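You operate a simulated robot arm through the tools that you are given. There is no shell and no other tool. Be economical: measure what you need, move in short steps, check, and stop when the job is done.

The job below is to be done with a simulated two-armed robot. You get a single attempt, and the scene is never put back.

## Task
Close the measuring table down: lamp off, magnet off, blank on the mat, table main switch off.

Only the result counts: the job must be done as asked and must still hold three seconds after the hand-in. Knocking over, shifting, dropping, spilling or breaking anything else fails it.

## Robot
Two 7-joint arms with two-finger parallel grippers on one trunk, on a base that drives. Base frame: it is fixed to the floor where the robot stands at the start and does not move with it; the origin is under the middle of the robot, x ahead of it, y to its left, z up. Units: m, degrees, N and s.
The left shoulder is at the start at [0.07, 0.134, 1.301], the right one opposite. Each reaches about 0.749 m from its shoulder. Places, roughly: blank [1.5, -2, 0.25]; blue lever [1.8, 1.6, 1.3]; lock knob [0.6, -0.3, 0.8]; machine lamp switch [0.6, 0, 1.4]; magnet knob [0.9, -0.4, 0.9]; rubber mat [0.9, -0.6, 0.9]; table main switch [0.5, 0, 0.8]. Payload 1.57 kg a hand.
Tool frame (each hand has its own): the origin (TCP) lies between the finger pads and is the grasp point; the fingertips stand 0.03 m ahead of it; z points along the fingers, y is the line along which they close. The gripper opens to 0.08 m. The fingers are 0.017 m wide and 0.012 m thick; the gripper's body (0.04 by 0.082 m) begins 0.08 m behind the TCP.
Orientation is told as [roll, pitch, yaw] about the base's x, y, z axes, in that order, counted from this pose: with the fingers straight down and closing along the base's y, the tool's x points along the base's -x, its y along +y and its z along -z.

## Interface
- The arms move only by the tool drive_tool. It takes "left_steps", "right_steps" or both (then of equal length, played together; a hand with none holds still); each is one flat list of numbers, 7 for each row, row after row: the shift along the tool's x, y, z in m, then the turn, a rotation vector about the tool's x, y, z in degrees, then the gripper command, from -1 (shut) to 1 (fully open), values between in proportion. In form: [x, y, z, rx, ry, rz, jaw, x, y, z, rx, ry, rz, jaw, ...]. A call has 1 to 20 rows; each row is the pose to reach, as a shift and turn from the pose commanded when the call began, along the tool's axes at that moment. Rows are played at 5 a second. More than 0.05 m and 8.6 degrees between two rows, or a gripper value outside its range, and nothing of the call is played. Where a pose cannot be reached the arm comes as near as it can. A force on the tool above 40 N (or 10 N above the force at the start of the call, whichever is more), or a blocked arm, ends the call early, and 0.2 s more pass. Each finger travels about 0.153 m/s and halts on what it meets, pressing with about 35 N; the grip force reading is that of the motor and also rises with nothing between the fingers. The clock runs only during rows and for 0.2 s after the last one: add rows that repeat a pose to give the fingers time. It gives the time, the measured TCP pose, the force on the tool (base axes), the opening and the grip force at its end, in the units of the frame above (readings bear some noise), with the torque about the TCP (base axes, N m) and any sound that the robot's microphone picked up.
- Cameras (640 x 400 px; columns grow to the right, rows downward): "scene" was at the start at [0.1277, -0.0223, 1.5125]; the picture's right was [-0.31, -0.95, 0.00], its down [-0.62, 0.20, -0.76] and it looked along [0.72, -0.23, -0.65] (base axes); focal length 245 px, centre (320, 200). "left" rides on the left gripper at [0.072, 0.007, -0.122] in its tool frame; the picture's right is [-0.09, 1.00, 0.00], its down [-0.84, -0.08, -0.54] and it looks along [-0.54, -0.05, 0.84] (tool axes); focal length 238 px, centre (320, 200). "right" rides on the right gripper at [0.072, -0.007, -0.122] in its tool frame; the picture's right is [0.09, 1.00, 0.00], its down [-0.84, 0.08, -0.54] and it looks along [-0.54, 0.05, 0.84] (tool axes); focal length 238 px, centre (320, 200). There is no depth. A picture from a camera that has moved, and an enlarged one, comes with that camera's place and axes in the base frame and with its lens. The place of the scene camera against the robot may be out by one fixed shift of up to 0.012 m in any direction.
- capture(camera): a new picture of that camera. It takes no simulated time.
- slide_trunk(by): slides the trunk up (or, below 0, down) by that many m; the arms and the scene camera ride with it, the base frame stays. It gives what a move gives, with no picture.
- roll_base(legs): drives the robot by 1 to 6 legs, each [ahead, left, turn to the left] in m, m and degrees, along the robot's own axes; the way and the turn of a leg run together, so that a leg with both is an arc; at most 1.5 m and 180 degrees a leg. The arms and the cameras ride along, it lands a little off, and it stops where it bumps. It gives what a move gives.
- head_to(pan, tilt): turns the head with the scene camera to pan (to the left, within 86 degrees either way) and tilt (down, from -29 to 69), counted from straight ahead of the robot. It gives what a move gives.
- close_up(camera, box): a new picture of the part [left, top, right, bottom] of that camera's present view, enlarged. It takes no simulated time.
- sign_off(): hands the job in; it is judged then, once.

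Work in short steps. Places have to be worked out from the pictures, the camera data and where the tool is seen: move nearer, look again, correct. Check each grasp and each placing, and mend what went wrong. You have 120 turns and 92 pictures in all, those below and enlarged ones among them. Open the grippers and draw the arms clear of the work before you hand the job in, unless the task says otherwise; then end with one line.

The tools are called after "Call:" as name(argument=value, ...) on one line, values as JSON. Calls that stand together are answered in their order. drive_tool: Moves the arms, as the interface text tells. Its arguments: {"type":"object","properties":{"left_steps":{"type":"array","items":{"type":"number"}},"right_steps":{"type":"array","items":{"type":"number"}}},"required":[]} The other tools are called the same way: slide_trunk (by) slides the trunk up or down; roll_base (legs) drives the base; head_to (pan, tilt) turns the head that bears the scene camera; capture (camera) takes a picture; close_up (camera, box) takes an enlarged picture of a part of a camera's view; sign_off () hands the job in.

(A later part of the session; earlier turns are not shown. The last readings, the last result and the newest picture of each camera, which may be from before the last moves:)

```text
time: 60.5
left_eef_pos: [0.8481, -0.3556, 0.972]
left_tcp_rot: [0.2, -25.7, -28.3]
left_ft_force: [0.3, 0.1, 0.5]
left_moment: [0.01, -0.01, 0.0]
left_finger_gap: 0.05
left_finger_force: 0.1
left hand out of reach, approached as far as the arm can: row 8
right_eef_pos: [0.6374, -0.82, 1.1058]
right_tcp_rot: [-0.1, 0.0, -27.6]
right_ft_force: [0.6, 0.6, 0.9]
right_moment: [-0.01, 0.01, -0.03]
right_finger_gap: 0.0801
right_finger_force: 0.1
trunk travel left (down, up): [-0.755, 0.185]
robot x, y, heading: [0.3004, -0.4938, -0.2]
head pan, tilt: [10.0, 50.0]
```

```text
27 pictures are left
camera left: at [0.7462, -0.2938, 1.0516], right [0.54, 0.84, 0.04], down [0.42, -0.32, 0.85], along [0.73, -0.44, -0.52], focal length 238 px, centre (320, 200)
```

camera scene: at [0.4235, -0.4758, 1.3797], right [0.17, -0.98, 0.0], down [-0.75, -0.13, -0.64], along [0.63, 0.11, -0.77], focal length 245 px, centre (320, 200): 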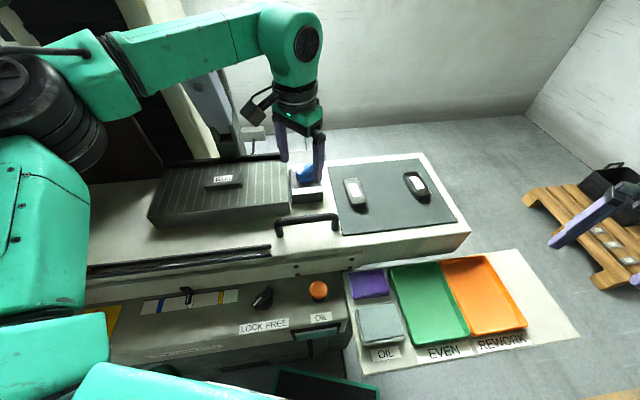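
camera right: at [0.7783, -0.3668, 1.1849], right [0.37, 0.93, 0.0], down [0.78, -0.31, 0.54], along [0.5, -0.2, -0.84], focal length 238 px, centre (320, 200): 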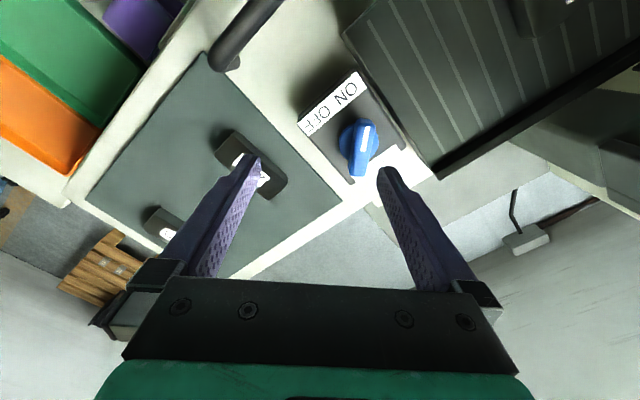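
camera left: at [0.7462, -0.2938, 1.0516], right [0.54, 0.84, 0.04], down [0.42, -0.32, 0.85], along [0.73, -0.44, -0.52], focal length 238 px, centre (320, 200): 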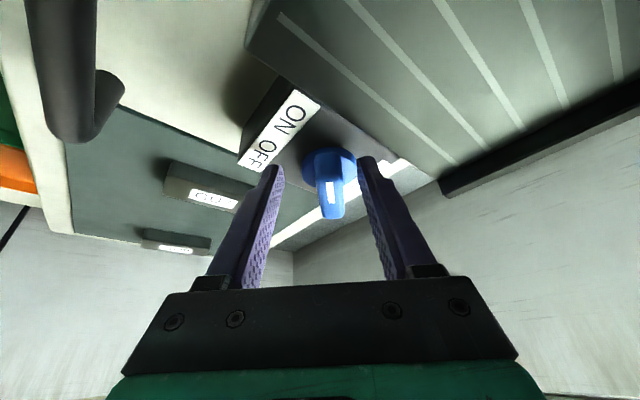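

The knob sprang back to ON: it must be turned in one go beyond the middle, and the arm lacks a few cm reach. I lift the hand, turn the base 18° right to stand parallel to the table, and close in.

Call:
drive_tool(left_steps=[-0.012, 0, -0.027, 0, 0, 0, 0.25, -0.025, 0, -0.054, 0, 0, 0, 0.25, -0.038, 0, -0.08, 0, 0, 0, 0.25, -0.05, 0, -0.108, 0, 0, 0, 0.25])

Call:
roll_base(legs=[[0, 0, -18]])

Call:
roll_base(legs=[[0.045, 0, 0]])

Call:
capture(camera="scene")

```text
time: 61.5
left_eef_pos: [0.8384, -0.3569, 1.0909]
left_tcp_rot: [0.2, -25.8, -28.0]
left_ft_force: [-0.2, 0.0, -0.4]
left_moment: [-0.01, -0.01, 0.01]
left_finger_gap: 0.0498
left_finger_force: 0.0
left hand out of reach, approached as far as the arm can: row 3, 4
right_eef_pos: [0.6366, -0.8215, 1.1059]
right_tcp_rot: [0.0, 0.1, -27.6]
right_ft_force: [-0.7, -0.5, -0.1]
right_moment: [0.0, -0.01, -0.01]
right_finger_gap: 0.08
right_finger_force: 0.1
trunk travel left (down, up): [-0.755, 0.185]
robot x, y, heading: [0.3011, -0.4948, -0.2]
head pan, tilt: [10.0, 50.0]
```

```text
time: 62.8
left_eef_pos: [0.8455, -0.4832, 1.0909]
left_tcp_rot: [0.2, -25.7, -41.4]
left_ft_force: [0.6, 0.1, 0.1]
left_moment: [0.02, -0.05, 0.03]
left_finger_gap: 0.05
left_finger_force: 0.0
right_eef_pos: [0.5429, -0.8871, 1.1047]
right_tcp_rot: [0.0, -0.1, -40.9]
right_ft_force: [-0.1, -0.7, -0.3]
right_moment: [0.0, -0.03, -0.03]
right_finger_gap: 0.08
right_finger_force: 0.1
trunk travel left (down, up): [-0.755, 0.185]
robot x, y, heading: [0.2924, -0.4891, -13.5]
head pan, tilt: [10.0, 50.0]
stopped in leg 1: the robot was blocked; the commanded pose is now the measured one
```

```text
time: 63.5
left_eef_pos: [0.8467, -0.4801, 1.09]
left_tcp_rot: [0.2, -25.7, -41.1]
left_ft_force: [0.7, 0.9, 0.1]
left_moment: [-0.01, 0.01, 0.01]
left_finger_gap: 0.0499
left_finger_force: 0.0
right_eef_pos: [0.546, -0.8868, 1.1065]
right_tcp_rot: [-0.1, -0.1, -40.7]
right_ft_force: [0.6, 0.9, 0.8]
right_moment: [-0.05, 0.0, 0.03]
right_finger_gap: 0.0798
right_finger_force: 0.1
trunk travel left (down, up): [-0.755, 0.185]
robot x, y, heading: [0.2927, -0.4914, -13.2]
head pan, tilt: [10.0, 50.0]
stopped in leg 1: the robot was blocked; the commanded pose is now the measured one
```

```text
26 pictures are left
camera scene: at [0.4143, -0.5044, 1.3797], right [-0.06, -1.0, 0.0], down [-0.76, 0.04, -0.64], along [0.64, -0.04, -0.77], focal length 245 px, centre (320, 200)
```

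scene: 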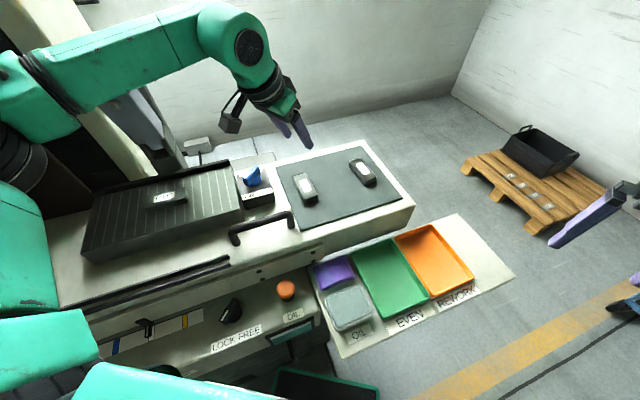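

I turned the wrong way: the table's face wants a left turn (+18°), which brings the right arm nearer. I back off, tuck the left arm, and will use the right arm from a left-turned stance.

Call:
roll_base(legs=[[-0.2, 0, 0]])

Call:
drive_tool(left_steps=[0.031, 0, -0.0144, 0, 3.1, 0, 0.25, 0.062, 0, -0.029, 0, 6.2, 0, 0.25, 0.093, 0, -0.043, 0, 9.3, 0, 0.25, 0.124, 0, -0.058, 0, 12.4, 0, 0.25, 0.154, 0, -0.072, 0, 15.5, 0, 0.25, 0.185, 0, -0.086, 0, 18.6, 0, 0.25, 0.216, 0, -0.1, 0, 21.7, 0, 0.25, 0.247, 0, -0.115, 0, 25, 0, 0.25])

```text
time: 65.1
left_eef_pos: [0.6571, -0.4345, 1.0888]
left_tcp_rot: [0.1, -25.6, -41.1]
left_ft_force: [0.1, -0.3, 0.6]
left_moment: [0.0, -0.03, -0.03]
left_finger_gap: 0.0501
left_finger_force: 0.2
right_eef_pos: [0.3566, -0.8412, 1.105]
right_tcp_rot: [0.0, 0.0, -40.6]
right_ft_force: [0.1, 0.4, 0.3]
right_moment: [-0.01, -0.01, -0.06]
right_finger_gap: 0.0799
right_finger_force: 0.0
trunk travel left (down, up): [-0.755, 0.185]
robot x, y, heading: [0.1036, -0.4444, -13.1]
head pan, tilt: [10.0, 50.0]
```

```text
time: 66.9
left_eef_pos: [0.4498, -0.2544, 1.0886]
left_tcp_rot: [0.1, -0.6, -41.0]
left_ft_force: [-0.2, 0.2, 0.4]
left_moment: [-0.04, -0.02, -0.01]
left_finger_gap: 0.0502
left_finger_force: 0.1
right_eef_pos: [0.3549, -0.841, 1.1051]
right_tcp_rot: [-0.1, 0.0, -40.5]
right_ft_force: [0.1, 0.5, -0.3]
right_moment: [0.02, 0.02, 0.01]
right_finger_gap: 0.0799
right_finger_force: 0.0
trunk travel left (down, up): [-0.755, 0.185]
robot x, y, heading: [0.0996, -0.4454, -13.0]
head pan, tilt: [10.0, 50.0]
```

I tuck the left hand further, then turn left 31° and drive towards the table.

Call:
drive_tool(left_steps=[0.03, 0.019, 0, 0, 0, 0, 0.25, 0.058, 0.038, 0, 0, 0, 0, 0.25, 0.086, 0.056, 0, 0, 0, 0, 0.25])

Call:
roll_base(legs=[[0, 0, 31], [0.19, 0, 0]])

Call:
head_to(pan=5, tilt=50)

Call:
capture(camera="scene")

```text
time: 67.7
left_eef_pos: [0.4165, -0.2366, 1.0901]
left_tcp_rot: [0.2, -0.6, -40.9]
left_ft_force: [0.1, -0.7, -0.3]
left_moment: [0.01, 0.0, 0.01]
left_finger_gap: 0.0501
left_finger_force: 0.0
left hand out of reach, approached as far as the arm can: row 1, 2, 3
right_eef_pos: [0.3558, -0.8418, 1.1065]
right_tcp_rot: [0.1, -0.1, -40.6]
right_ft_force: [-0.7, -0.2, 1.3]
right_moment: [0.0, -0.01, -0.01]
right_finger_gap: 0.0797
right_finger_force: 0.0
trunk travel left (down, up): [-0.755, 0.185]
robot x, y, heading: [0.0996, -0.4442, -12.9]
head pan, tilt: [10.0, 50.0]
```

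```text
time: 70.7
left_eef_pos: [0.4518, -0.0553, 1.0897]
left_tcp_rot: [0.2, -0.7, -11.5]
left_ft_force: [-0.4, -0.1, 0.3]
left_moment: [0.01, 0.0, 0.0]
left_finger_gap: 0.0501
left_finger_force: 0.1
right_eef_pos: [0.6953, -0.6139, 1.1059]
right_tcp_rot: [0.1, 0.0, -11.2]
right_ft_force: [-0.8, -0.6, -0.8]
right_moment: [-0.02, -0.04, 0.01]
right_finger_gap: 0.0801
right_finger_force: 0.1
trunk travel left (down, up): [-0.755, 0.185]
robot x, y, heading: [0.2796, -0.3923, 16.5]
head pan, tilt: [10.0, 50.0]
```

```text
time: 71.3
left_eef_pos: [0.4532, -0.0558, 1.0902]
left_tcp_rot: [0.0, -0.7, -11.5]
left_ft_force: [0.5, -0.5, -0.2]
left_moment: [0.01, 0.02, 0.0]
left_finger_gap: 0.0502
left_finger_force: 0.1
right_eef_pos: [0.6964, -0.6125, 1.1051]
right_tcp_rot: [0.1, 0.0, -11.2]
right_ft_force: [0.7, 0.0, -0.3]
right_moment: [-0.01, 0.01, 0.01]
right_finger_gap: 0.0799
right_finger_force: 0.1
trunk travel left (down, up): [-0.755, 0.185]
robot x, y, heading: [0.2807, -0.3928, 16.1]
head pan, tilt: [5.0, 50.0]
```

```text
25 pictures are left
camera scene: at [0.3991, -0.3481, 1.3796], right [0.36, -0.93, 0.0], down [-0.71, -0.28, -0.64], along [0.6, 0.23, -0.77], focal length 245 px, centre (320, 200)
```

scene: 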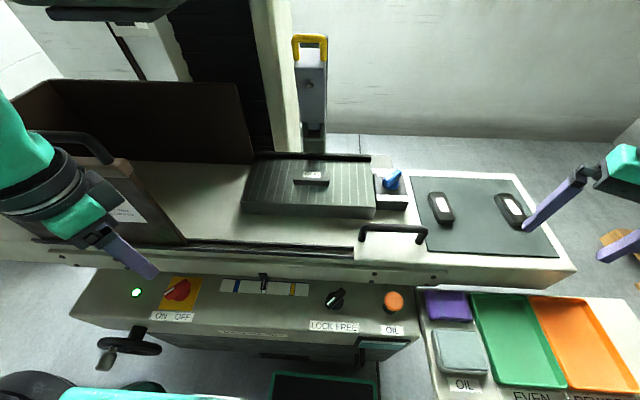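

Now square to the table. I move 3.5 cm ahead, then bring the right hand over the magnet knob at yaw -28°.

Call:
roll_base(legs=[[0.035, 0, 0]])

```text
time: 72.2
left_eef_pos: [0.4812, -0.0477, 1.0914]
left_tcp_rot: [0.4, -0.8, -11.6]
left_ft_force: [-0.4, 0.6, 0.8]
left_moment: [0.03, -0.02, 0.04]
left_finger_gap: 0.0494
left_finger_force: 0.0
right_eef_pos: [0.7253, -0.6052, 1.1069]
right_tcp_rot: [0.2, -0.3, -11.2]
right_ft_force: [0.2, -0.7, -1.0]
right_moment: [0.0, -0.06, 0.03]
right_finger_gap: 0.0801
right_finger_force: 0.0
trunk travel left (down, up): [-0.755, 0.185]
robot x, y, heading: [0.3141, -0.3867, 16.4]
head pan, tilt: [5.0, 50.0]
```

Right hand to above the knob, 7 cm over it, yaw -28°.

Call:
drive_tool(right_steps=[-0.014, 0.038, 0.0, 0, 0, 3, 1, -0.028, 0.076, 0.01, 0, 0, 6, 0.25, -0.042, 0.114, 0.02, 0, 0, 9, 0.25, -0.056, 0.152, 0.03, 0, 0, 12, 0.25, -0.07, 0.19, 0.045, 0, 0, 15, 0.25, -0.084, 0.23, 0.06, 0, 0, 17, 0.25, -0.098, 0.267, 0.077, 0, 0, 17, 0.25])

Call:
capture(camera="right")

```text
time: 73.8
left_eef_pos: [0.4867, -0.0442, 1.0887]
left_tcp_rot: [0.0, -0.7, -11.5]
left_ft_force: [-0.4, 0.5, -0.2]
left_moment: [0.0, 0.03, 0.02]
left_finger_gap: 0.05
left_finger_force: 0.0
right_eef_pos: [0.8804, -0.3596, 1.0282]
right_tcp_rot: [-0.2, -0.1, -28.1]
right_ft_force: [-0.6, 0.9, -0.4]
right_moment: [-0.05, -0.02, 0.03]
right_finger_gap: 0.0501
right_finger_force: 0.1
trunk travel left (down, up): [-0.755, 0.185]
robot x, y, heading: [0.3132, -0.385, 16.4]
head pan, tilt: [5.0, 50.0]
```

```text
24 pictures are left
camera right: at [0.8156, -0.3304, 1.1504], right [0.39, 0.92, 0.0], down [0.77, -0.33, 0.54], along [0.5, -0.21, -0.84], focal length 238 px, centre (320, 200)
```

right: 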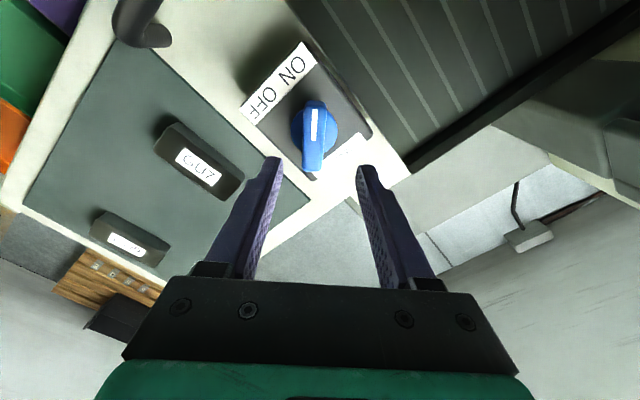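

Fin is aligned with the jaws; knob axis at (0.870, -0.357). I centre, lower to tip height ~0.94 and grip the fin.

Call:
drive_tool(right_steps=[0.01, -0.002, 0.015, 0, 0, 0, 0.25, 0.01, -0.002, 0.03, 0, 0, 0, 0.25, 0.01, -0.002, 0.045, 0, 0, 0, 0.25, 0.01, -0.002, 0.058, 0, 0, 0, 0.25, 0.01, -0.002, 0.058, 0, 0, 0, -0.3, 0.01, -0.002, 0.058, 0, 0, 0, -1, 0.01, -0.002, 0.058, 0, 0, 0, -1])

Call:
close_up(camera="right", box=[200, 60, 440, 220])

```text
time: 75.4
left_eef_pos: [0.4847, -0.0475, 1.0907]
left_tcp_rot: [0.4, -0.7, -11.5]
left_ft_force: [-0.3, -0.1, -1.3]
left_moment: [0.02, -0.03, -0.02]
left_finger_gap: 0.0503
left_finger_force: 0.0
right_eef_pos: [0.8671, -0.3604, 0.9728]
right_tcp_rot: [0.1, -0.1, -28.2]
right_ft_force: [-2.7, -6.7, 8.2]
right_moment: [-0.64, 0.37, 0.28]
right_finger_gap: 0.0181
right_finger_force: 32.6
trunk travel left (down, up): [-0.755, 0.185]
robot x, y, heading: [0.3169, -0.3851, 16.4]
head pan, tilt: [5.0, 50.0]
```

```text
2.50 times, centred on (320, 140) of right
camera zoom: at [0.8021, -0.3308, 1.0938], right [0.39, 0.92, 0.0], down [0.77, -0.33, 0.54], along [0.5, -0.21, -0.84], focal length 596 px, centre (320, 350)
```

zoom: 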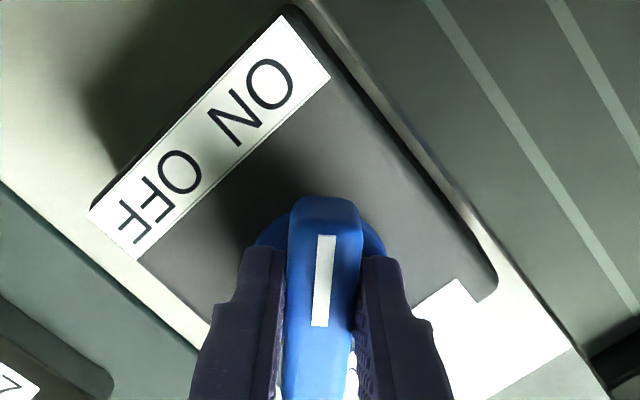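

The fin is gripped (gap 0.018). I turn the hand +90° about the vertical.

Call:
drive_tool(right_steps=[0, 0, 0, 0, 0, -8.2, -1, 0, 0, 0, 0, 0, -16.4, -1, 0, 0, 0, 0, 0, -24.6, -1, 0, 0, 0, 0, 0, -32.8, -1, 0, 0, 0, 0, 0, -41, -1, 0, 0, 0, 0, 0, -49.2, -1, 0, 0, 0, 0, 0, -57.4, -1, 0, 0, 0, 0, 0, -65.6, -1, 0, 0, 0, 0, 0, -73.8, -1, 0, 0, 0, 0, 0, -82, -1, 0, 0, 0, 0, 0, -90, -1])

Call:
close_up(camera="right", box=[200, 60, 440, 220])

```text
time: 77.3
left_eef_pos: [0.4848, -0.0485, 1.0907]
left_tcp_rot: [0.3, -0.8, -11.6]
left_ft_force: [0.7, -0.1, 0.3]
left_moment: [-0.02, -0.02, 0.01]
left_finger_gap: 0.05
left_finger_force: 0.2
right_eef_pos: [0.8678, -0.3636, 0.973]
right_tcp_rot: [-0.4, -0.3, 36.7]
right_ft_force: [-1.4, -15.6, 9.2]
right_moment: [0.44, 0.63, -0.06]
right_finger_gap: 0.018
right_finger_force: 32.3
right hand out of reach, approached as far as the arm can: row 9
trunk travel left (down, up): [-0.755, 0.185]
robot x, y, heading: [0.3145, -0.3871, 16.6]
head pan, tilt: [5.0, 50.0]
stopped in row 9 (right hand): the force on the tool passed its limit at 41 N (the readings are from after the stop); the commanded pose is now the measured one
```

```text
2.50 times, centred on (320, 140) of right
camera zoom: at [0.8147, -0.412, 1.0936], right [-0.67, 0.74, -0.01], down [0.62, 0.56, 0.55], along [0.41, 0.36, -0.84], focal length 596 px, centre (320, 350)
```

zoom: 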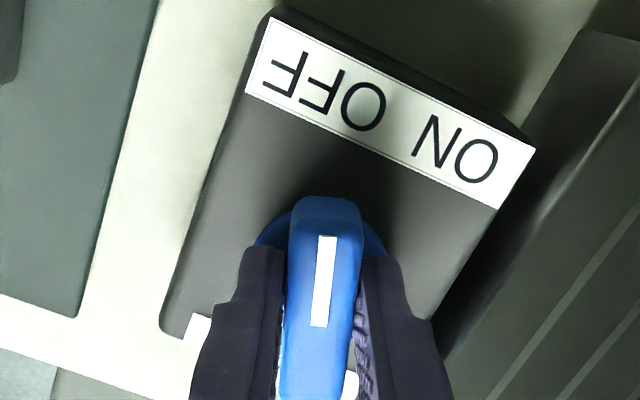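

It turned 65°, past the middle, then side force stopped it. I recentre on the axis and turn on.

Call:
drive_tool(right_steps=[-0.0038, 0.0034, 0, 0, 0, 0, -1, -0.0038, 0.0034, 0, 0, 0, -6, -1, -0.0038, 0.0034, 0, 0, 0, -12, -1, -0.0038, 0.0034, 0, 0, 0, -18, -1, -0.0038, 0.0034, 0, 0, 0, -24, -1])

Call:
close_up(camera="right", box=[200, 60, 440, 220])

```text
time: 78.2
left_eef_pos: [0.4867, -0.0488, 1.0912]
left_tcp_rot: [0.4, -0.7, -11.6]
left_ft_force: [-0.5, 0.1, -0.4]
left_moment: [0.0, -0.08, 0.0]
left_finger_gap: 0.0501
left_finger_force: 0.1
right_eef_pos: [0.8662, -0.366, 0.9717]
right_tcp_rot: [-0.7, -0.8, 38.1]
right_ft_force: [14.3, -15.4, 2.3]
right_moment: [-0.1, 1.09, -0.18]
right_finger_gap: 0.0182
right_finger_force: 32.6
right hand out of reach, approached as far as the arm can: row 2, 3, 4
trunk travel left (down, up): [-0.755, 0.185]
robot x, y, heading: [0.3182, -0.3867, 16.2]
head pan, tilt: [5.0, 50.0]
stopped in row 4 (right hand): the force on the tool passed its limit at 84 N (the readings are from after the stop); the commanded pose is now the measured one
```

```text
2.50 times, centred on (320, 140) of right
camera zoom: at [0.8118, -0.4151, 1.093], right [-0.69, 0.73, -0.01], down [0.6, 0.58, 0.55], along [0.41, 0.37, -0.83], focal length 596 px, centre (320, 350)
```

zoom: 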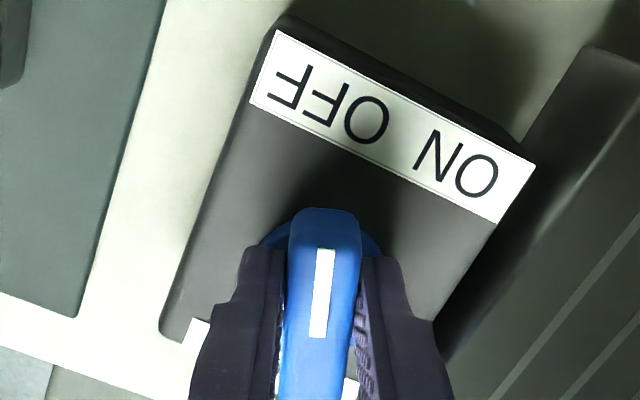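

The wrist is at its limit. I open the jaws and see whether the knob snaps over.

Call:
drive_tool(right_steps=[0, 0, 0, 0, 0, 0, 0, 0, 0, 0, 0, 0, 0, 0.25, 0, 0, -0.01, 0, 0, 0, 0.25])

Call:
close_up(camera="right", box=[200, 60, 440, 220])

```text
time: 79.0
left_eef_pos: [0.4858, -0.0457, 1.0906]
left_tcp_rot: [0.2, -0.7, -11.6]
left_ft_force: [0.3, -0.7, -0.3]
left_moment: [0.0, -0.02, -0.01]
left_finger_gap: 0.05
left_finger_force: 0.1
right_eef_pos: [0.8635, -0.3594, 0.9816]
right_tcp_rot: [-0.4, -0.5, 38.4]
right_ft_force: [0.8, -0.9, -0.2]
right_moment: [-0.02, 0.03, -0.01]
right_finger_gap: 0.0502
right_finger_force: 0.1
trunk travel left (down, up): [-0.755, 0.185]
robot x, y, heading: [0.3154, -0.3897, 15.9]
head pan, tilt: [5.0, 50.0]
```

```text
2.50 times, centred on (320, 140) of right
camera zoom: at [0.811, -0.409, 1.1032], right [-0.69, 0.72, -0.01], down [0.6, 0.58, 0.55], along [0.4, 0.38, -0.83], focal length 596 px, centre (320, 350)
```

zoom: 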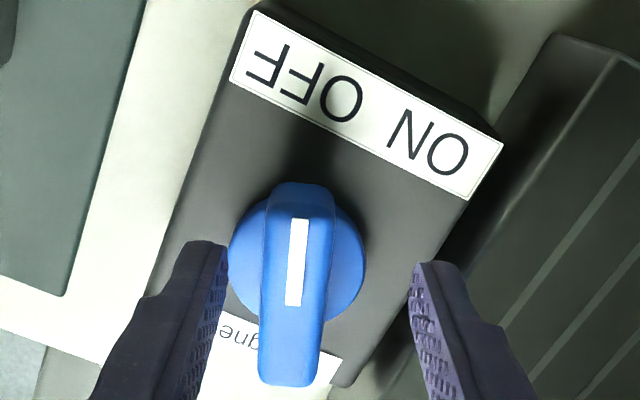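

The knob holds at about 20° beyond centre, perhaps short of its OFF stop. I close the fingers, place them at the ON side of the pointer end and push it on towards OFF.

Call:
drive_tool(right_steps=[0, 0, -0.03, 0, 0, 0, -0.5, 0.005, 0.012, -0.03, 0, 0, 0, -1, 0.0095, 0.026, -0.03, 0, 0, 3, -1, 0.0095, 0.026, -0.01, 0, 0, 3, -1, 0.0095, 0.026, 0.009, 0, 0, 3, -1, 0.0095, 0.022, 0.009, 0, 0, 3, -1, 0.0095, 0.018, 0.009, 0, 0, 3, -1, 0.0095, 0.014, 0.009, 0, 0, 3, -1, 0.0095, 0.01, 0.009, 0, 0, 3, -1])

Call:
close_up(camera="right", box=[200, 60, 440, 220])

```text
time: 81.0
left_eef_pos: [0.4869, -0.0445, 1.0891]
left_tcp_rot: [0.2, -0.6, -11.6]
left_ft_force: [-0.8, 0.6, 0.5]
left_moment: [-0.01, -0.02, 0.02]
left_finger_gap: 0.05
left_finger_force: 0.0
right_eef_pos: [0.848, -0.3547, 0.9731]
right_tcp_rot: [-0.3, -0.7, 35.5]
right_ft_force: [-4.5, 3.4, -4.3]
right_moment: [0.08, 0.2, 0.0]
right_finger_gap: 0.0001
right_finger_force: 21.9
trunk travel left (down, up): [-0.755, 0.185]
robot x, y, heading: [0.3159, -0.387, 16.1]
head pan, tilt: [5.0, 50.0]
```

```text
2.50 times, centred on (320, 140) of right
camera zoom: at [0.7928, -0.4024, 1.0929], right [-0.65, 0.76, -0.01], down [0.63, 0.55, 0.55], along [0.42, 0.36, -0.83], focal length 596 px, centre (320, 350)
```

zoom: 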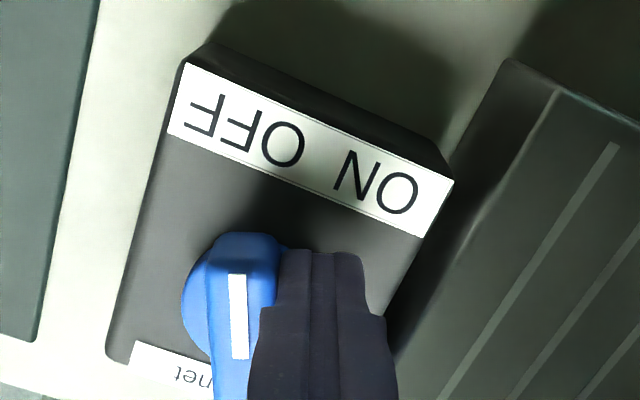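

Contact made with ~7 N. I push on.

Call:
drive_tool(right_steps=[0, -0.004, 0, 0, 0, 0, -1, 0, -0.008, 0, 0, 0, 0, -1, 0, -0.012, 0, 0, 0, 0, -1, 0, -0.016, 0, 0, 0, 0, -1])

Call:
close_up(camera="right", box=[200, 60, 440, 220])

```text
time: 81.8
left_eef_pos: [0.4844, -0.0457, 1.0925]
left_tcp_rot: [0.2, -0.8, -11.5]
left_ft_force: [0.5, -1.7, -0.5]
left_moment: [-0.02, 0.03, 0.01]
left_finger_gap: 0.05
left_finger_force: 0.0
right_eef_pos: [0.8481, -0.3597, 0.9723]
right_tcp_rot: [0.3, -0.2, 36.3]
right_ft_force: [-12.6, 11.1, 1.3]
right_moment: [0.1, 0.12, 0.09]
right_finger_gap: 0.0001
right_finger_force: 21.1
trunk travel left (down, up): [-0.755, 0.185]
robot x, y, heading: [0.3153, -0.3858, 16.3]
head pan, tilt: [5.0, 50.0]
stopped in row 3 (right hand): the force on the tool passed its limit at 42 N (the readings are from after the stop); the commanded pose is now the measured one
```

```text
2.50 times, centred on (320, 140) of right
camera zoom: at [0.7955, -0.409, 1.0938], right [-0.66, 0.75, 0.0], down [0.63, 0.55, 0.55], along [0.41, 0.36, -0.84], focal length 596 px, centre (320, 350)
```

zoom: 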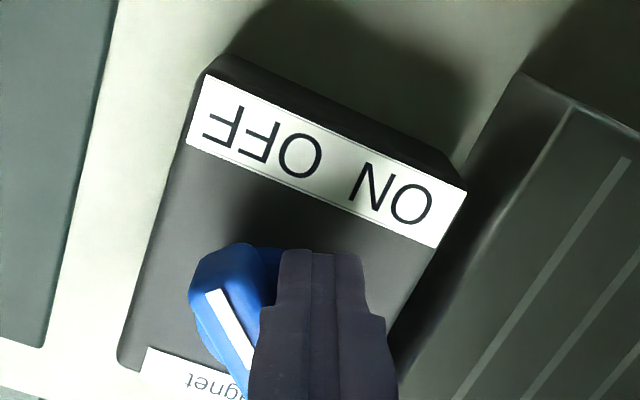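

The knob is at its OFF stop (42 N). I lift away and go over the blank, turning the hand to yaw -72° so the jaws close across its width.

Call:
drive_tool(right_steps=[0, 0.01, -0.02, 0, 0, 0, -1, 0, 0.01, -0.06, 0, 0, 0, -1, 0, 0.01, -0.1, 0, 0, 0, 0, -0.005, 0.022, -0.11, 0, 0, 8, 1, -0.01, 0.034, -0.11, 0, 0, 16, 1, -0.015, 0.046, -0.11, 0, 0, 24, 1, -0.02, 0.06, -0.11, 0, 0, 32, 1, -0.024, 0.074, -0.11, 0, 0, 40, 1, -0.028, 0.086, -0.11, 0, 0, 48, 1, -0.033, 0.1, -0.11, 0, 0, 56, 1, -0.038, 0.113, -0.11, 0, 0, 64, 1, -0.043, 0.126, -0.11, 0, 0, 72, 1, -0.048, 0.14, -0.11, 0, 0, 80, 1, -0.053, 0.153, -0.11, 0, 0, 88, 1, -0.057, 0.165, -0.11, 0, 0, 96, 1, -0.061, 0.177, -0.11, 0, 0, 104, 1, -0.065, 0.187, -0.11, 0, 0, 108, 1])

Call:
capture(camera="right")

Call:
close_up(camera="scene", box=[230, 130, 430, 250])

```text
time: 85.4
left_eef_pos: [0.4856, -0.045, 1.0898]
left_tcp_rot: [0.2, -0.7, -11.5]
left_ft_force: [-0.2, 0.3, -0.6]
left_moment: [-0.03, -0.01, 0.02]
left_finger_gap: 0.0501
left_finger_force: 0.0
right_eef_pos: [0.7925, -0.1747, 1.0809]
right_tcp_rot: [0.1, 0.0, -72.2]
right_ft_force: [-0.7, 0.7, 0.3]
right_moment: [-0.02, -0.02, 0.0]
right_finger_gap: 0.08
right_finger_force: 0.1
trunk travel left (down, up): [-0.755, 0.185]
robot x, y, heading: [0.317, -0.3856, 16.3]
head pan, tilt: [5.0, 50.0]
```

```text
17 pictures are left
camera right: at [0.7663, -0.1074, 1.2026], right [0.92, 0.39, 0.0], down [0.33, -0.77, 0.54], along [0.21, -0.5, -0.84], focal length 238 px, centre (320, 200)
```

right: 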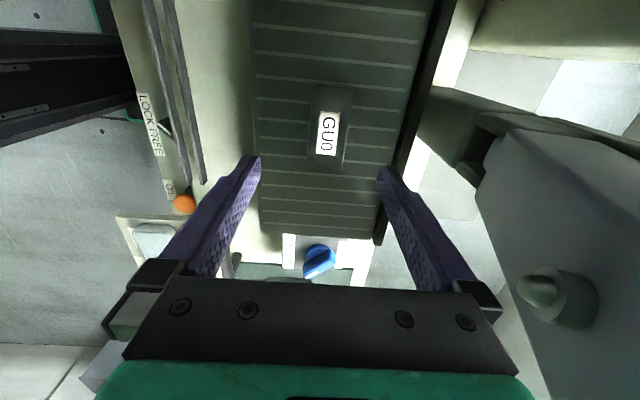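

```text
3.20 times, centred on (330, 190) of scene
camera zoom: at [0.4313, -0.3378, 1.3797], right [0.36, -0.93, 0.0], down [-0.71, -0.28, -0.64], along [0.6, 0.23, -0.77], focal length 785 px, centre (288, 232)
```

zoom: 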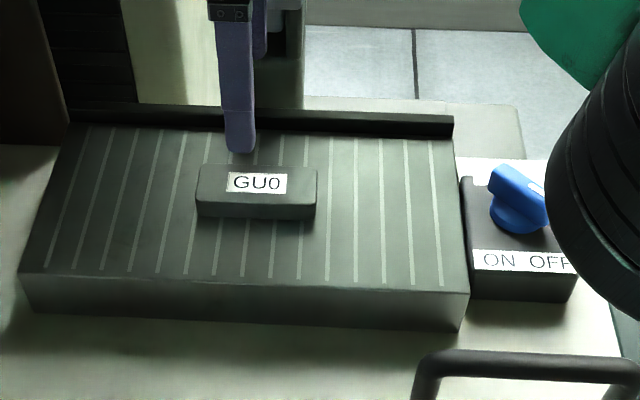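

Magnet knob clearly at OFF. The blank's top centre is about (0.801, -0.170, 0.957). I descend to TCP z 0.972 and look.

Call:
drive_tool(right_steps=[0.002, 0.0096, 0.03, 0, 0, 0, 1, 0.002, 0.0096, 0.06, 0, 0, 0, 1, 0.002, 0.0096, 0.085, 0, 0, 0, 1, 0.002, 0.0096, 0.1, 0, 0, 0, 1, 0.002, 0.0096, 0.109, 0, 0, 0, 1])

Call:
capture(camera="right")

Call:
close_up(camera="scene", box=[230, 130, 430, 250])

```text
time: 86.6
left_eef_pos: [0.4828, -0.0488, 1.0923]
left_tcp_rot: [0.4, -0.8, -11.5]
left_ft_force: [-0.7, -0.7, -0.5]
left_moment: [0.0, -0.02, -0.01]
left_finger_gap: 0.0498
left_finger_force: 0.1
right_eef_pos: [0.8002, -0.1689, 0.975]
right_tcp_rot: [0.5, 0.3, -72.1]
right_ft_force: [5.1, 1.5, 25.7]
right_moment: [-0.44, 0.89, 0.03]
right_finger_gap: 0.0758
right_finger_force: 0.1
trunk travel left (down, up): [-0.755, 0.185]
robot x, y, heading: [0.3147, -0.3822, 16.2]
head pan, tilt: [5.0, 50.0]
```

```text
15 pictures are left
camera right: at [0.7723, -0.1045, 1.097], right [0.92, 0.39, 0.01], down [0.33, -0.78, 0.54], along [0.22, -0.49, -0.84], focal length 238 px, centre (320, 200)
```

right: 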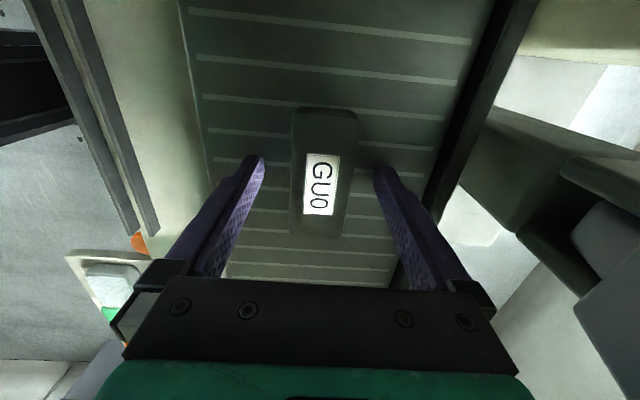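

```text
3.20 times, centred on (330, 190) of scene
camera zoom: at [0.4271, -0.3412, 1.3807], right [0.36, -0.93, 0.0], down [-0.71, -0.28, -0.65], along [0.6, 0.23, -0.76], focal length 785 px, centre (288, 232)
```

zoom: 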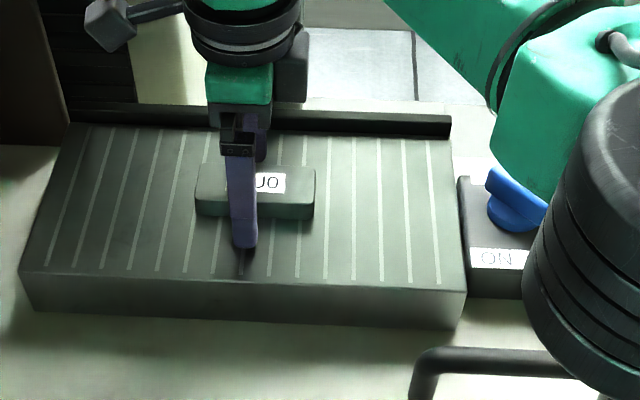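

The tips touch the chuck (top at z≈0.945). I raise 4 mm and close on the blank.

Call:
drive_tool(right_steps=[0, 0, -0.005, 0, 0, 0, 1, 0, 0, -0.005, 0, 0, 0, 0.3, 0, 0, -0.005, 0, 0, 0, -0.4, 0, 0, -0.005, 0, 0, 0, -1, 0, 0, -0.005, 0, 0, 0, -1])

```text
time: 87.8
left_eef_pos: [0.4872, -0.0457, 1.0904]
left_tcp_rot: [0.2, -0.7, -11.5]
left_ft_force: [-0.3, -0.5, -0.6]
left_moment: [-0.02, -0.01, 0.0]
left_finger_gap: 0.0499
left_finger_force: 0.0
right_eef_pos: [0.8038, -0.1704, 0.9764]
right_tcp_rot: [0.1, 0.0, -72.0]
right_ft_force: [-0.3, -0.1, 0.0]
right_moment: [0.05, -0.01, 0.03]
right_finger_gap: 0.0397
right_finger_force: 35.5
trunk travel left (down, up): [-0.755, 0.185]
robot x, y, heading: [0.3093, -0.3808, 16.2]
head pan, tilt: [5.0, 50.0]
```

Gripped at 0.040 m. I lift slowly in small steps, watching the force for any magnetic hold.

Call:
drive_tool(right_steps=[0, 0, -0.003, 0, 0, 0, -1, 0, 0, -0.01, 0, 0, 0, -1, 0, 0, -0.03, 0, 0, 0, -1, 0, 0, -0.06, 0, 0, 0, -1, 0, 0, -0.09, 0, 0, 0, -1])

Call:
capture(camera="right")

```text
time: 89.0
left_eef_pos: [0.4865, -0.0451, 1.0897]
left_tcp_rot: [0.1, -0.7, -11.5]
left_ft_force: [-0.1, 0.1, -0.4]
left_moment: [0.0, 0.01, -0.02]
left_finger_gap: 0.0499
left_finger_force: 0.0
right_eef_pos: [0.8014, -0.169, 1.0654]
right_tcp_rot: [0.2, 0.0, -72.1]
right_ft_force: [-1.2, -0.8, -5.9]
right_moment: [0.04, 0.01, 0.05]
right_finger_gap: 0.0397
right_finger_force: 34.9
trunk travel left (down, up): [-0.755, 0.185]
robot x, y, heading: [0.3135, -0.3831, 16.7]
head pan, tilt: [5.0, 50.0]
```

```text
13 pictures are left
camera right: at [0.7733, -0.1024, 1.1874], right [0.92, 0.39, 0.0], down [0.33, -0.77, 0.54], along [0.22, -0.5, -0.84], focal length 238 px, centre (320, 200)
```

right: 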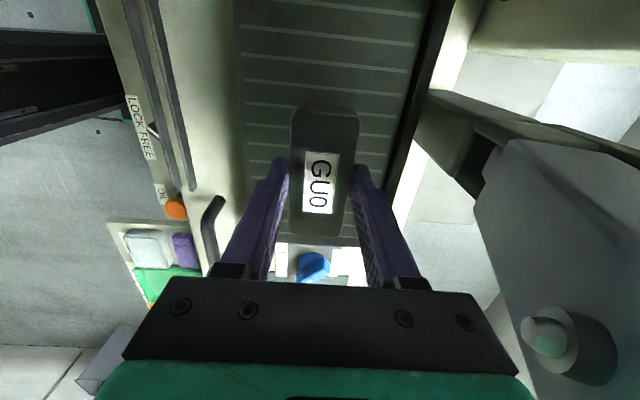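

The blank is up (≈0.6 kg on the sensor). I carry it at this height over the knob to above the mat's front middle.

Call:
drive_tool(right_steps=[-0.04, -0.0054, 0, 0, 0, 0, -1, -0.08, -0.0108, 0, 0, 0, 0, -1, -0.12, -0.0162, 0, 0, 0, 0, -1, -0.16, -0.0216, 0, 0, 0, 0, -1, -0.2, -0.027, 0, 0, 0, 0, -1, -0.24, -0.0325, 0, 0, 0, 0, -1, -0.28, -0.038, 0, 0, 0, 0, -1, -0.32, -0.0434, 0, 0, 0, 0, -1, -0.36, -0.0488, 0, 0, 0, 0, -1, -0.4, -0.0542, 0, 0, 0, 0, -1, -0.439, -0.0596, 0, 0, 0, 0, -1])

Call:
capture(camera="right")

Call:
capture(camera="scene")

```text
time: 91.4
left_eef_pos: [0.487, -0.0476, 1.0911]
left_tcp_rot: [0.3, -0.7, -11.7]
left_ft_force: [-0.8, -0.6, 0.4]
left_moment: [0.03, 0.02, 0.01]
left_finger_gap: 0.0501
left_finger_force: 0.0
right_eef_pos: [0.8839, -0.6098, 1.0676]
right_tcp_rot: [0.2, 0.2, -72.0]
right_ft_force: [0.4, -1.4, -4.3]
right_moment: [0.03, 0.0, 0.01]
right_finger_gap: 0.0397
right_finger_force: 35.3
trunk travel left (down, up): [-0.755, 0.185]
robot x, y, heading: [0.315, -0.3845, 16.4]
head pan, tilt: [5.0, 50.0]
```

```text
12 pictures are left
camera right: at [0.8559, -0.5431, 1.1882], right [0.92, 0.39, 0.0], down [0.33, -0.77, 0.54], along [0.22, -0.5, -0.84], focal length 238 px, centre (320, 200)
```

right: 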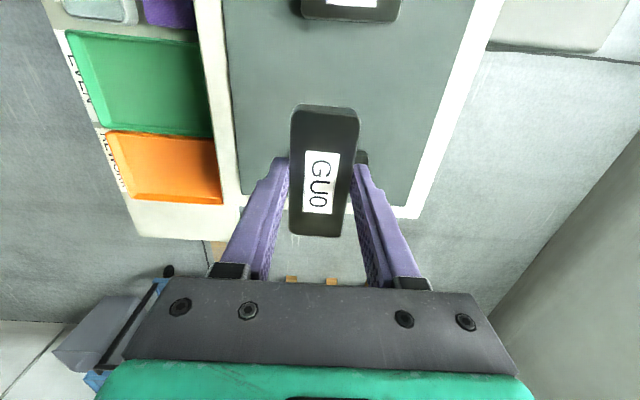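

```text
11 pictures are left
camera scene: at [0.433, -0.3411, 1.3796], right [0.36, -0.93, 0.0], down [-0.71, -0.28, -0.64], along [0.6, 0.23, -0.77], focal length 245 px, centre (320, 200)
```

scene: 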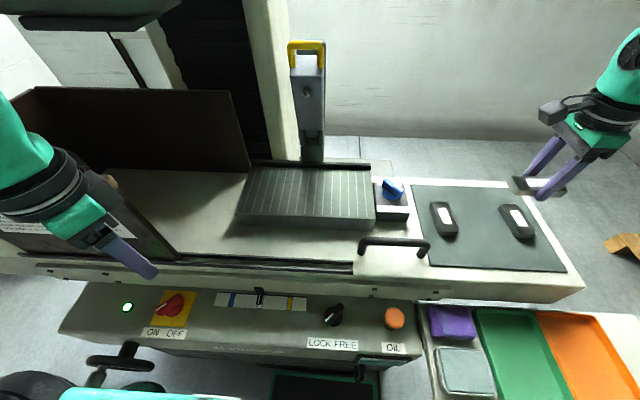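

Mat spans about n 0.54–0.80 and the GU9 piece is close, so I shift the blank toward the mat's front, target (0.818, -0.613), and lower to ~3 cm above before a check.

Call:
drive_tool(right_steps=[0.009, -0.032, 0, 0, 0, 0, -1, 0.018, -0.0636, 0, 0, 0, 0, -1, 0.018, -0.0636, 0.035, 0, 0, 0, -1, 0.018, -0.0636, 0.07, 0, 0, 0, -1, 0.018, -0.0636, 0.105, 0, 0, 0, -1, 0.018, -0.0636, 0.13, 0, 0, 0, -1])

Call:
capture(camera="scene")

Call:
capture(camera="right")

```text
time: 92.8
left_eef_pos: [0.4863, -0.047, 1.09]
left_tcp_rot: [0.1, -0.6, -11.5]
left_ft_force: [0.5, -0.3, -0.3]
left_moment: [-0.02, 0.02, -0.01]
left_finger_gap: 0.05
left_finger_force: 0.0
right_eef_pos: [0.817, -0.6101, 0.9354]
right_tcp_rot: [0.1, 0.1, -72.1]
right_ft_force: [-0.4, 0.4, -4.7]
right_moment: [0.02, -0.01, -0.01]
right_finger_gap: 0.0396
right_finger_force: 35.2
trunk travel left (down, up): [-0.755, 0.185]
robot x, y, heading: [0.3149, -0.3823, 16.5]
head pan, tilt: [5.0, 50.0]
```

```text
10 pictures are left
camera scene: at [0.4337, -0.3392, 1.3795], right [0.36, -0.93, 0.0], down [-0.71, -0.28, -0.64], along [0.6, 0.23, -0.77], focal length 245 px, centre (320, 200)
```

scene: 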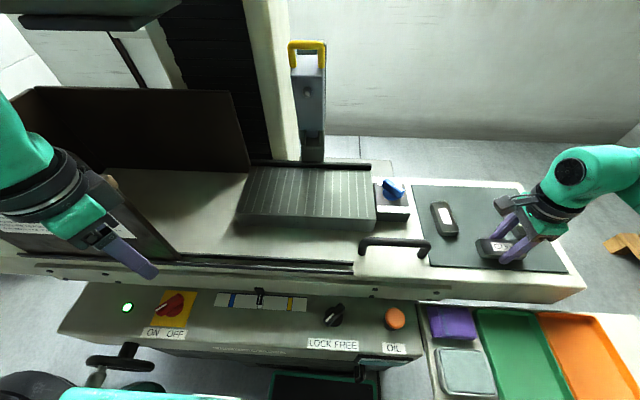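

```text
9 pictures are left
camera right: at [0.7902, -0.5428, 1.0566], right [0.92, 0.39, 0.0], down [0.33, -0.77, 0.54], along [0.22, -0.5, -0.84], focal length 238 px, centre (320, 200)
```

right: 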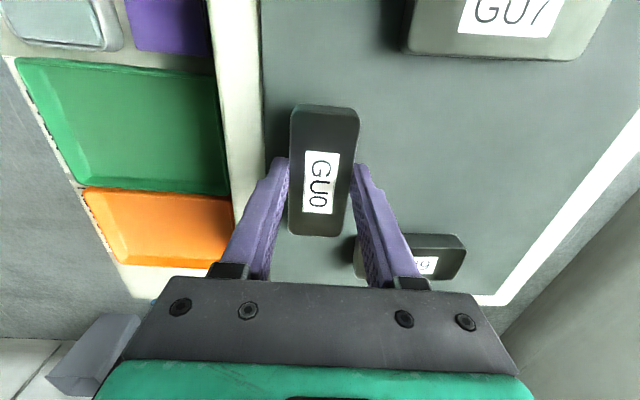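

The blank is over clear mat in front of GU7 and GU9. I lower it in small steps until contact.

Call:
drive_tool(right_steps=[0, 0, 0.012, 0, 0, 0, -1, 0, 0, 0.02, 0, 0, 0, -1, 0, 0, 0.025, 0, 0, 0, -1, 0, 0, 0.029, 0, 0, 0, -1])

```text
time: 93.4
left_eef_pos: [0.4832, -0.0451, 1.0909]
left_tcp_rot: [0.2, -0.9, -11.6]
left_ft_force: [0.7, 0.1, -0.1]
left_moment: [0.0, 0.03, 0.02]
left_finger_gap: 0.0501
left_finger_force: 0.1
right_eef_pos: [0.8161, -0.6089, 0.93]
right_tcp_rot: [1.2, 0.0, -72.2]
right_ft_force: [-12.5, -4.3, 20.9]
right_moment: [-0.36, 1.06, 0.08]
right_finger_gap: 0.0397
right_finger_force: 35.3
trunk travel left (down, up): [-0.755, 0.185]
robot x, y, heading: [0.311, -0.3843, 16.1]
head pan, tilt: [5.0, 50.0]
stopped in row 2 (right hand): the force on the tool passed its limit at 50 N (the readings are from after the stop); the commanded pose is now the measured one
```

Contact at TCP z 0.93, meaning the mat top is at about 0.90, matching the rough place. I verify with a close-up before releasing.

Call:
close_up(camera="scene", box=[410, 170, 590, 290])

```text
3.33 times, centred on (500, 230) of scene
camera zoom: at [0.427, -0.3382, 1.3804], right [0.36, -0.93, 0.0], down [-0.71, -0.28, -0.65], along [0.6, 0.23, -0.76], focal length 818 px, centre (-280, 100)
```

zoom: 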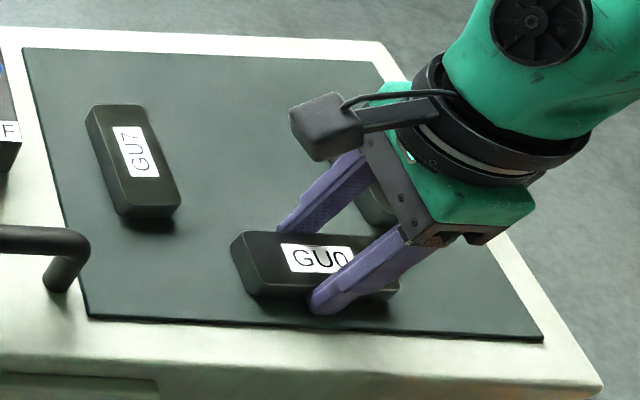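

The blank sits flat on the mat, clear of GU7 and GU9. I ease off 1 mm, open a little and lift straight up.

Call:
drive_tool(right_steps=[0, 0, -0.001, 0, 0, 0, -1, 0, 0, -0.001, 0, 0, 0, 0.15, 0, 0, -0.001, 0, 0, 0, 0.4, 0, 0, -0.003, 0, 0, 0, 0.4, 0, 0, -0.03, 0, 0, 0, 0.4, 0, 0, -0.07, 0, 0, 0, 0.4, 0, 0, -0.11, 0, 0, 0, 0.4, 0, 0, -0.15, 0, 0, 0, 0.4])

Call:
capture(camera="right")

```text
time: 95.2
left_eef_pos: [0.4854, -0.0464, 1.0899]
left_tcp_rot: [0.1, -0.6, -11.6]
left_ft_force: [0.4, 0.9, 0.8]
left_moment: [0.0, 0.0, 0.0]
left_finger_gap: 0.0501
left_finger_force: 0.2
right_eef_pos: [0.8154, -0.6076, 1.0752]
right_tcp_rot: [1.1, 0.0, -72.3]
right_ft_force: [0.0, 0.1, -0.4]
right_moment: [0.01, -0.02, -0.01]
right_finger_gap: 0.0558
right_finger_force: 0.0
trunk travel left (down, up): [-0.755, 0.185]
robot x, y, heading: [0.314, -0.3864, 16.4]
head pan, tilt: [5.0, 50.0]
```

```text
7 pictures are left
camera right: at [0.786, -0.5426, 1.1961], right [0.92, 0.39, 0.02], down [0.32, -0.78, 0.54], along [0.23, -0.49, -0.84], focal length 238 px, centre (320, 200)
```

right: 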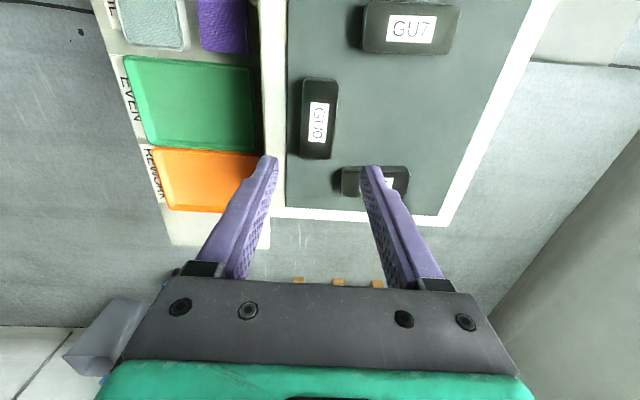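

GU0 lies wholly on the mat, clear of the others. Next the main switch near (0.47, 0.04, 0.807); I look with the left camera, almost above it.

Call:
close_up(camera="left", box=[320, 0, 560, 160])

```text
2.50 times, centred on (440, 80) of left
camera zoom: at [0.4151, -0.0246, 1.2121], right [0.29, 0.96, 0.0], down [0.8, -0.24, 0.55], along [0.53, -0.16, -0.83], focal length 596 px, centre (20, 500)
```

zoom: 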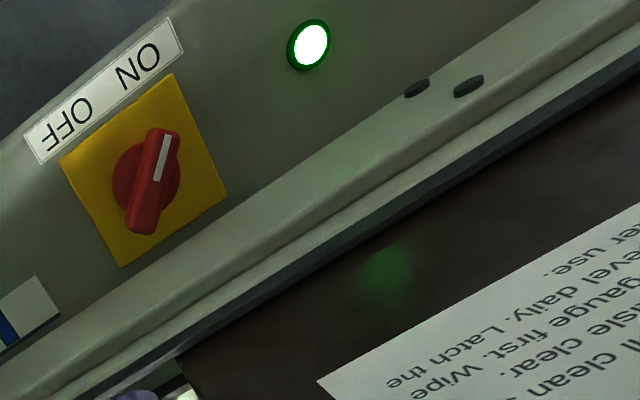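

The red handle points to ON at about (0.472, 0.037, ~0.81); OFF needs the same left-turn sense as the magnet knob. I bring the closed left fingers down at the ON side of its pointer end, stopping above it.

Call:
drive_tool(left_steps=[0.01, 0.017, 0.027, 0, 0, -4, -1, 0.019, 0.033, 0.054, 0, 0, -8, -1, 0.028, 0.05, 0.081, 0, 0, -12, -1, 0.037, 0.066, 0.109, 0, 0, -16, -1, 0.047, 0.083, 0.136, 0, 0, -20, -1, 0.056, 0.1, 0.163, 0, 0, -24, -1, 0.065, 0.115, 0.19, 0, 0, -27.5, -1])

Call:
capture(camera="left")

```text
time: 96.8
left_eef_pos: [0.4777, 0.0456, 0.8972]
left_tcp_rot: [0.1, -0.6, 16.3]
left_ft_force: [-0.1, -0.2, 0.8]
left_moment: [0.01, 0.03, 0.0]
left_finger_gap: 0.0001
left_finger_force: 21.4
left hand out of reach, approached as far as the arm can: row 1, 2, 3, 4, 5, 6, 7
right_eef_pos: [0.8157, -0.609, 1.0743]
right_tcp_rot: [1.2, 0.1, -72.3]
right_ft_force: [-0.3, 0.2, 0.4]
right_moment: [0.0, -0.02, 0.0]
right_finger_gap: 0.0558
right_finger_force: 0.0
trunk travel left (down, up): [-0.755, 0.185]
robot x, y, heading: [0.3154, -0.3852, 16.1]
head pan, tilt: [5.0, 50.0]
```

```text
5 pictures are left
camera left: at [0.4056, 0.0321, 1.0198], right [-0.19, 0.98, 0.0], down [0.82, 0.16, 0.55], along [0.54, 0.11, -0.83], focal length 238 px, centre (320, 200)
```

left: 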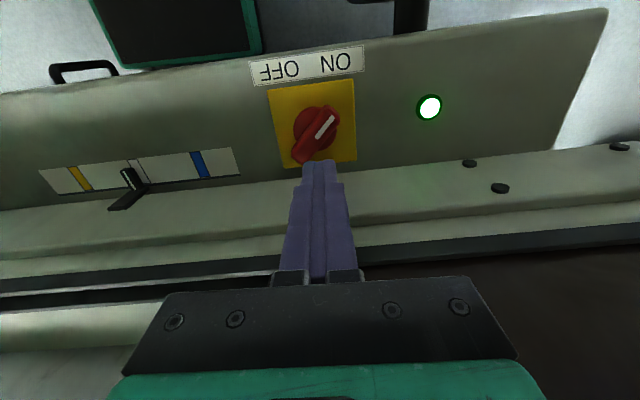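

The hand is too near the body to reach there. Handle re-triangulated at (0.479, 0.044, 0.77). I back the base 5 cm and shift 6 cm left, which carries the hand to the handle's ON side.

Call:
roll_base(legs=[[-0.05, 0, 0], [0, 0.06, 0]])

```text
time: 98.3
left_eef_pos: [0.4172, 0.0865, 0.8986]
left_tcp_rot: [0.3, -0.4, 16.1]
left_ft_force: [0.8, 0.0, 1.2]
left_moment: [0.03, 0.04, -0.03]
left_finger_gap: 0.0
left_finger_force: 21.5
right_eef_pos: [0.7538, -0.5691, 1.0723]
right_tcp_rot: [1.1, 0.3, -72.4]
right_ft_force: [-1.0, -0.5, 0.3]
right_moment: [0.0, 0.04, 0.02]
right_finger_gap: 0.0559
right_finger_force: 0.0
trunk travel left (down, up): [-0.755, 0.185]
robot x, y, heading: [0.2481, -0.3419, 16.0]
head pan, tilt: [5.0, 50.0]
```

I place the fingertips at (0.451, 0.087) and lower in small steps to feel the panel.

Call:
drive_tool(left_steps=[-0.033, -0.009, 0.0, 0, 0, 0, -1, -0.033, -0.009, 0.04, 0, 0, 0, -1, -0.033, -0.009, 0.075, 0, 0, 0, -1, -0.033, -0.009, 0.085, 0, 0, 0, -1, -0.033, -0.009, 0.092, 0, 0, 0, -1, -0.033, -0.009, 0.099, 0, 0, 0, -1, -0.033, -0.009, 0.106, 0, 0, 0, -1, -0.033, -0.009, 0.112, 0, 0, 0, -1, -0.033, -0.009, 0.118, 0, 0, 0, -1, -0.033, -0.009, 0.124, 0, 0, 0, -1, -0.033, -0.009, 0.13, 0, 0, 0, -1])

Call:
capture(camera="left")

```text
time: 99.6
left_eef_pos: [0.4518, 0.0903, 0.8104]
left_tcp_rot: [0.4, -1.2, 16.1]
left_ft_force: [-13.3, -2.0, 30.6]
left_moment: [-0.17, 0.63, -0.13]
left_finger_gap: 0.0
left_finger_force: 21.1
right_eef_pos: [0.7471, -0.5681, 1.0743]
right_tcp_rot: [1.4, 0.3, -72.3]
right_ft_force: [0.6, 0.5, 0.1]
right_moment: [-0.02, 0.03, 0.03]
right_finger_gap: 0.0561
right_finger_force: 0.0
trunk travel left (down, up): [-0.755, 0.185]
robot x, y, heading: [0.2506, -0.3402, 16.3]
head pan, tilt: [5.0, 50.0]
stopped in row 6 (left hand): the force on the tool passed its limit at 48 N (the readings are from after the stop); the commanded pose is now the measured one
```

```text
4 pictures are left
camera left: at [0.3774, 0.0752, 0.9316], right [-0.19, 0.98, 0.01], down [0.82, 0.15, 0.56], along [0.55, 0.11, -0.83], focal length 238 px, centre (320, 200)
```

left: 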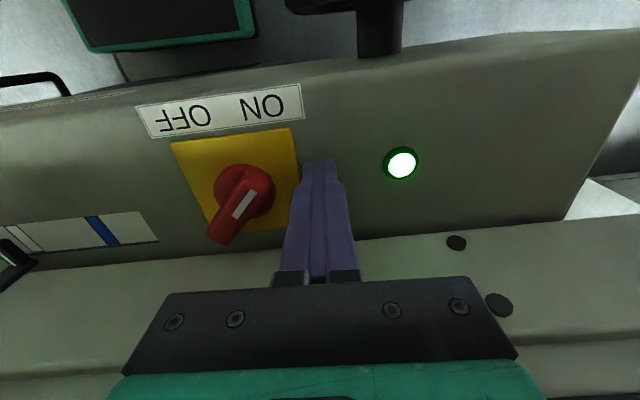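

Panel felt at z≈0.78, and the fingers stand left of the pointer end. I lift 4 mm, step 1.2 cm toward the front and push to the right until it stops.

Call:
drive_tool(left_steps=[0, 0, -0.005, 0, 0, 0, -1, 0.012, 0, -0.004, 0, 0, 0, -1, 0.012, -0.008, -0.004, 0, 0, 0, -1, 0.012, -0.014, -0.004, 0, 0, 0, -1, 0.012, -0.018, -0.004, 0, 0, 0, -1, 0.012, -0.022, -0.004, 0, 0, 0, -1, 0.012, -0.026, -0.004, 0, 0, 0, -1, 0.012, -0.03, -0.004, 0, 0, 0, -1, 0.012, -0.034, -0.004, 0, 0, 0, -1, 0.012, -0.038, -0.004, 0, 0, 0, -1, 0.012, -0.042, -0.004, 0, 0, 0, -1])

```text
time: 100.8
left_eef_pos: [0.442, 0.0817, 0.8107]
left_tcp_rot: [1.4, -0.9, 16.4]
left_ft_force: [-16.6, 16.1, 12.7]
left_moment: [0.37, 0.42, 0.0]
left_finger_gap: 0.0
left_finger_force: 21.7
right_eef_pos: [0.7499, -0.5644, 1.0745]
right_tcp_rot: [1.2, 0.0, -72.1]
right_ft_force: [-0.2, 0.1, 0.7]
right_moment: [0.1, 0.01, -0.04]
right_finger_gap: 0.0561
right_finger_force: 0.1
trunk travel left (down, up): [-0.755, 0.185]
robot x, y, heading: [0.2494, -0.3404, 16.3]
head pan, tilt: [5.0, 50.0]
stopped in row 5 (left hand): the force on the tool passed its limit at 48 N (the readings are from after the stop); the commanded pose is now the measured one
```

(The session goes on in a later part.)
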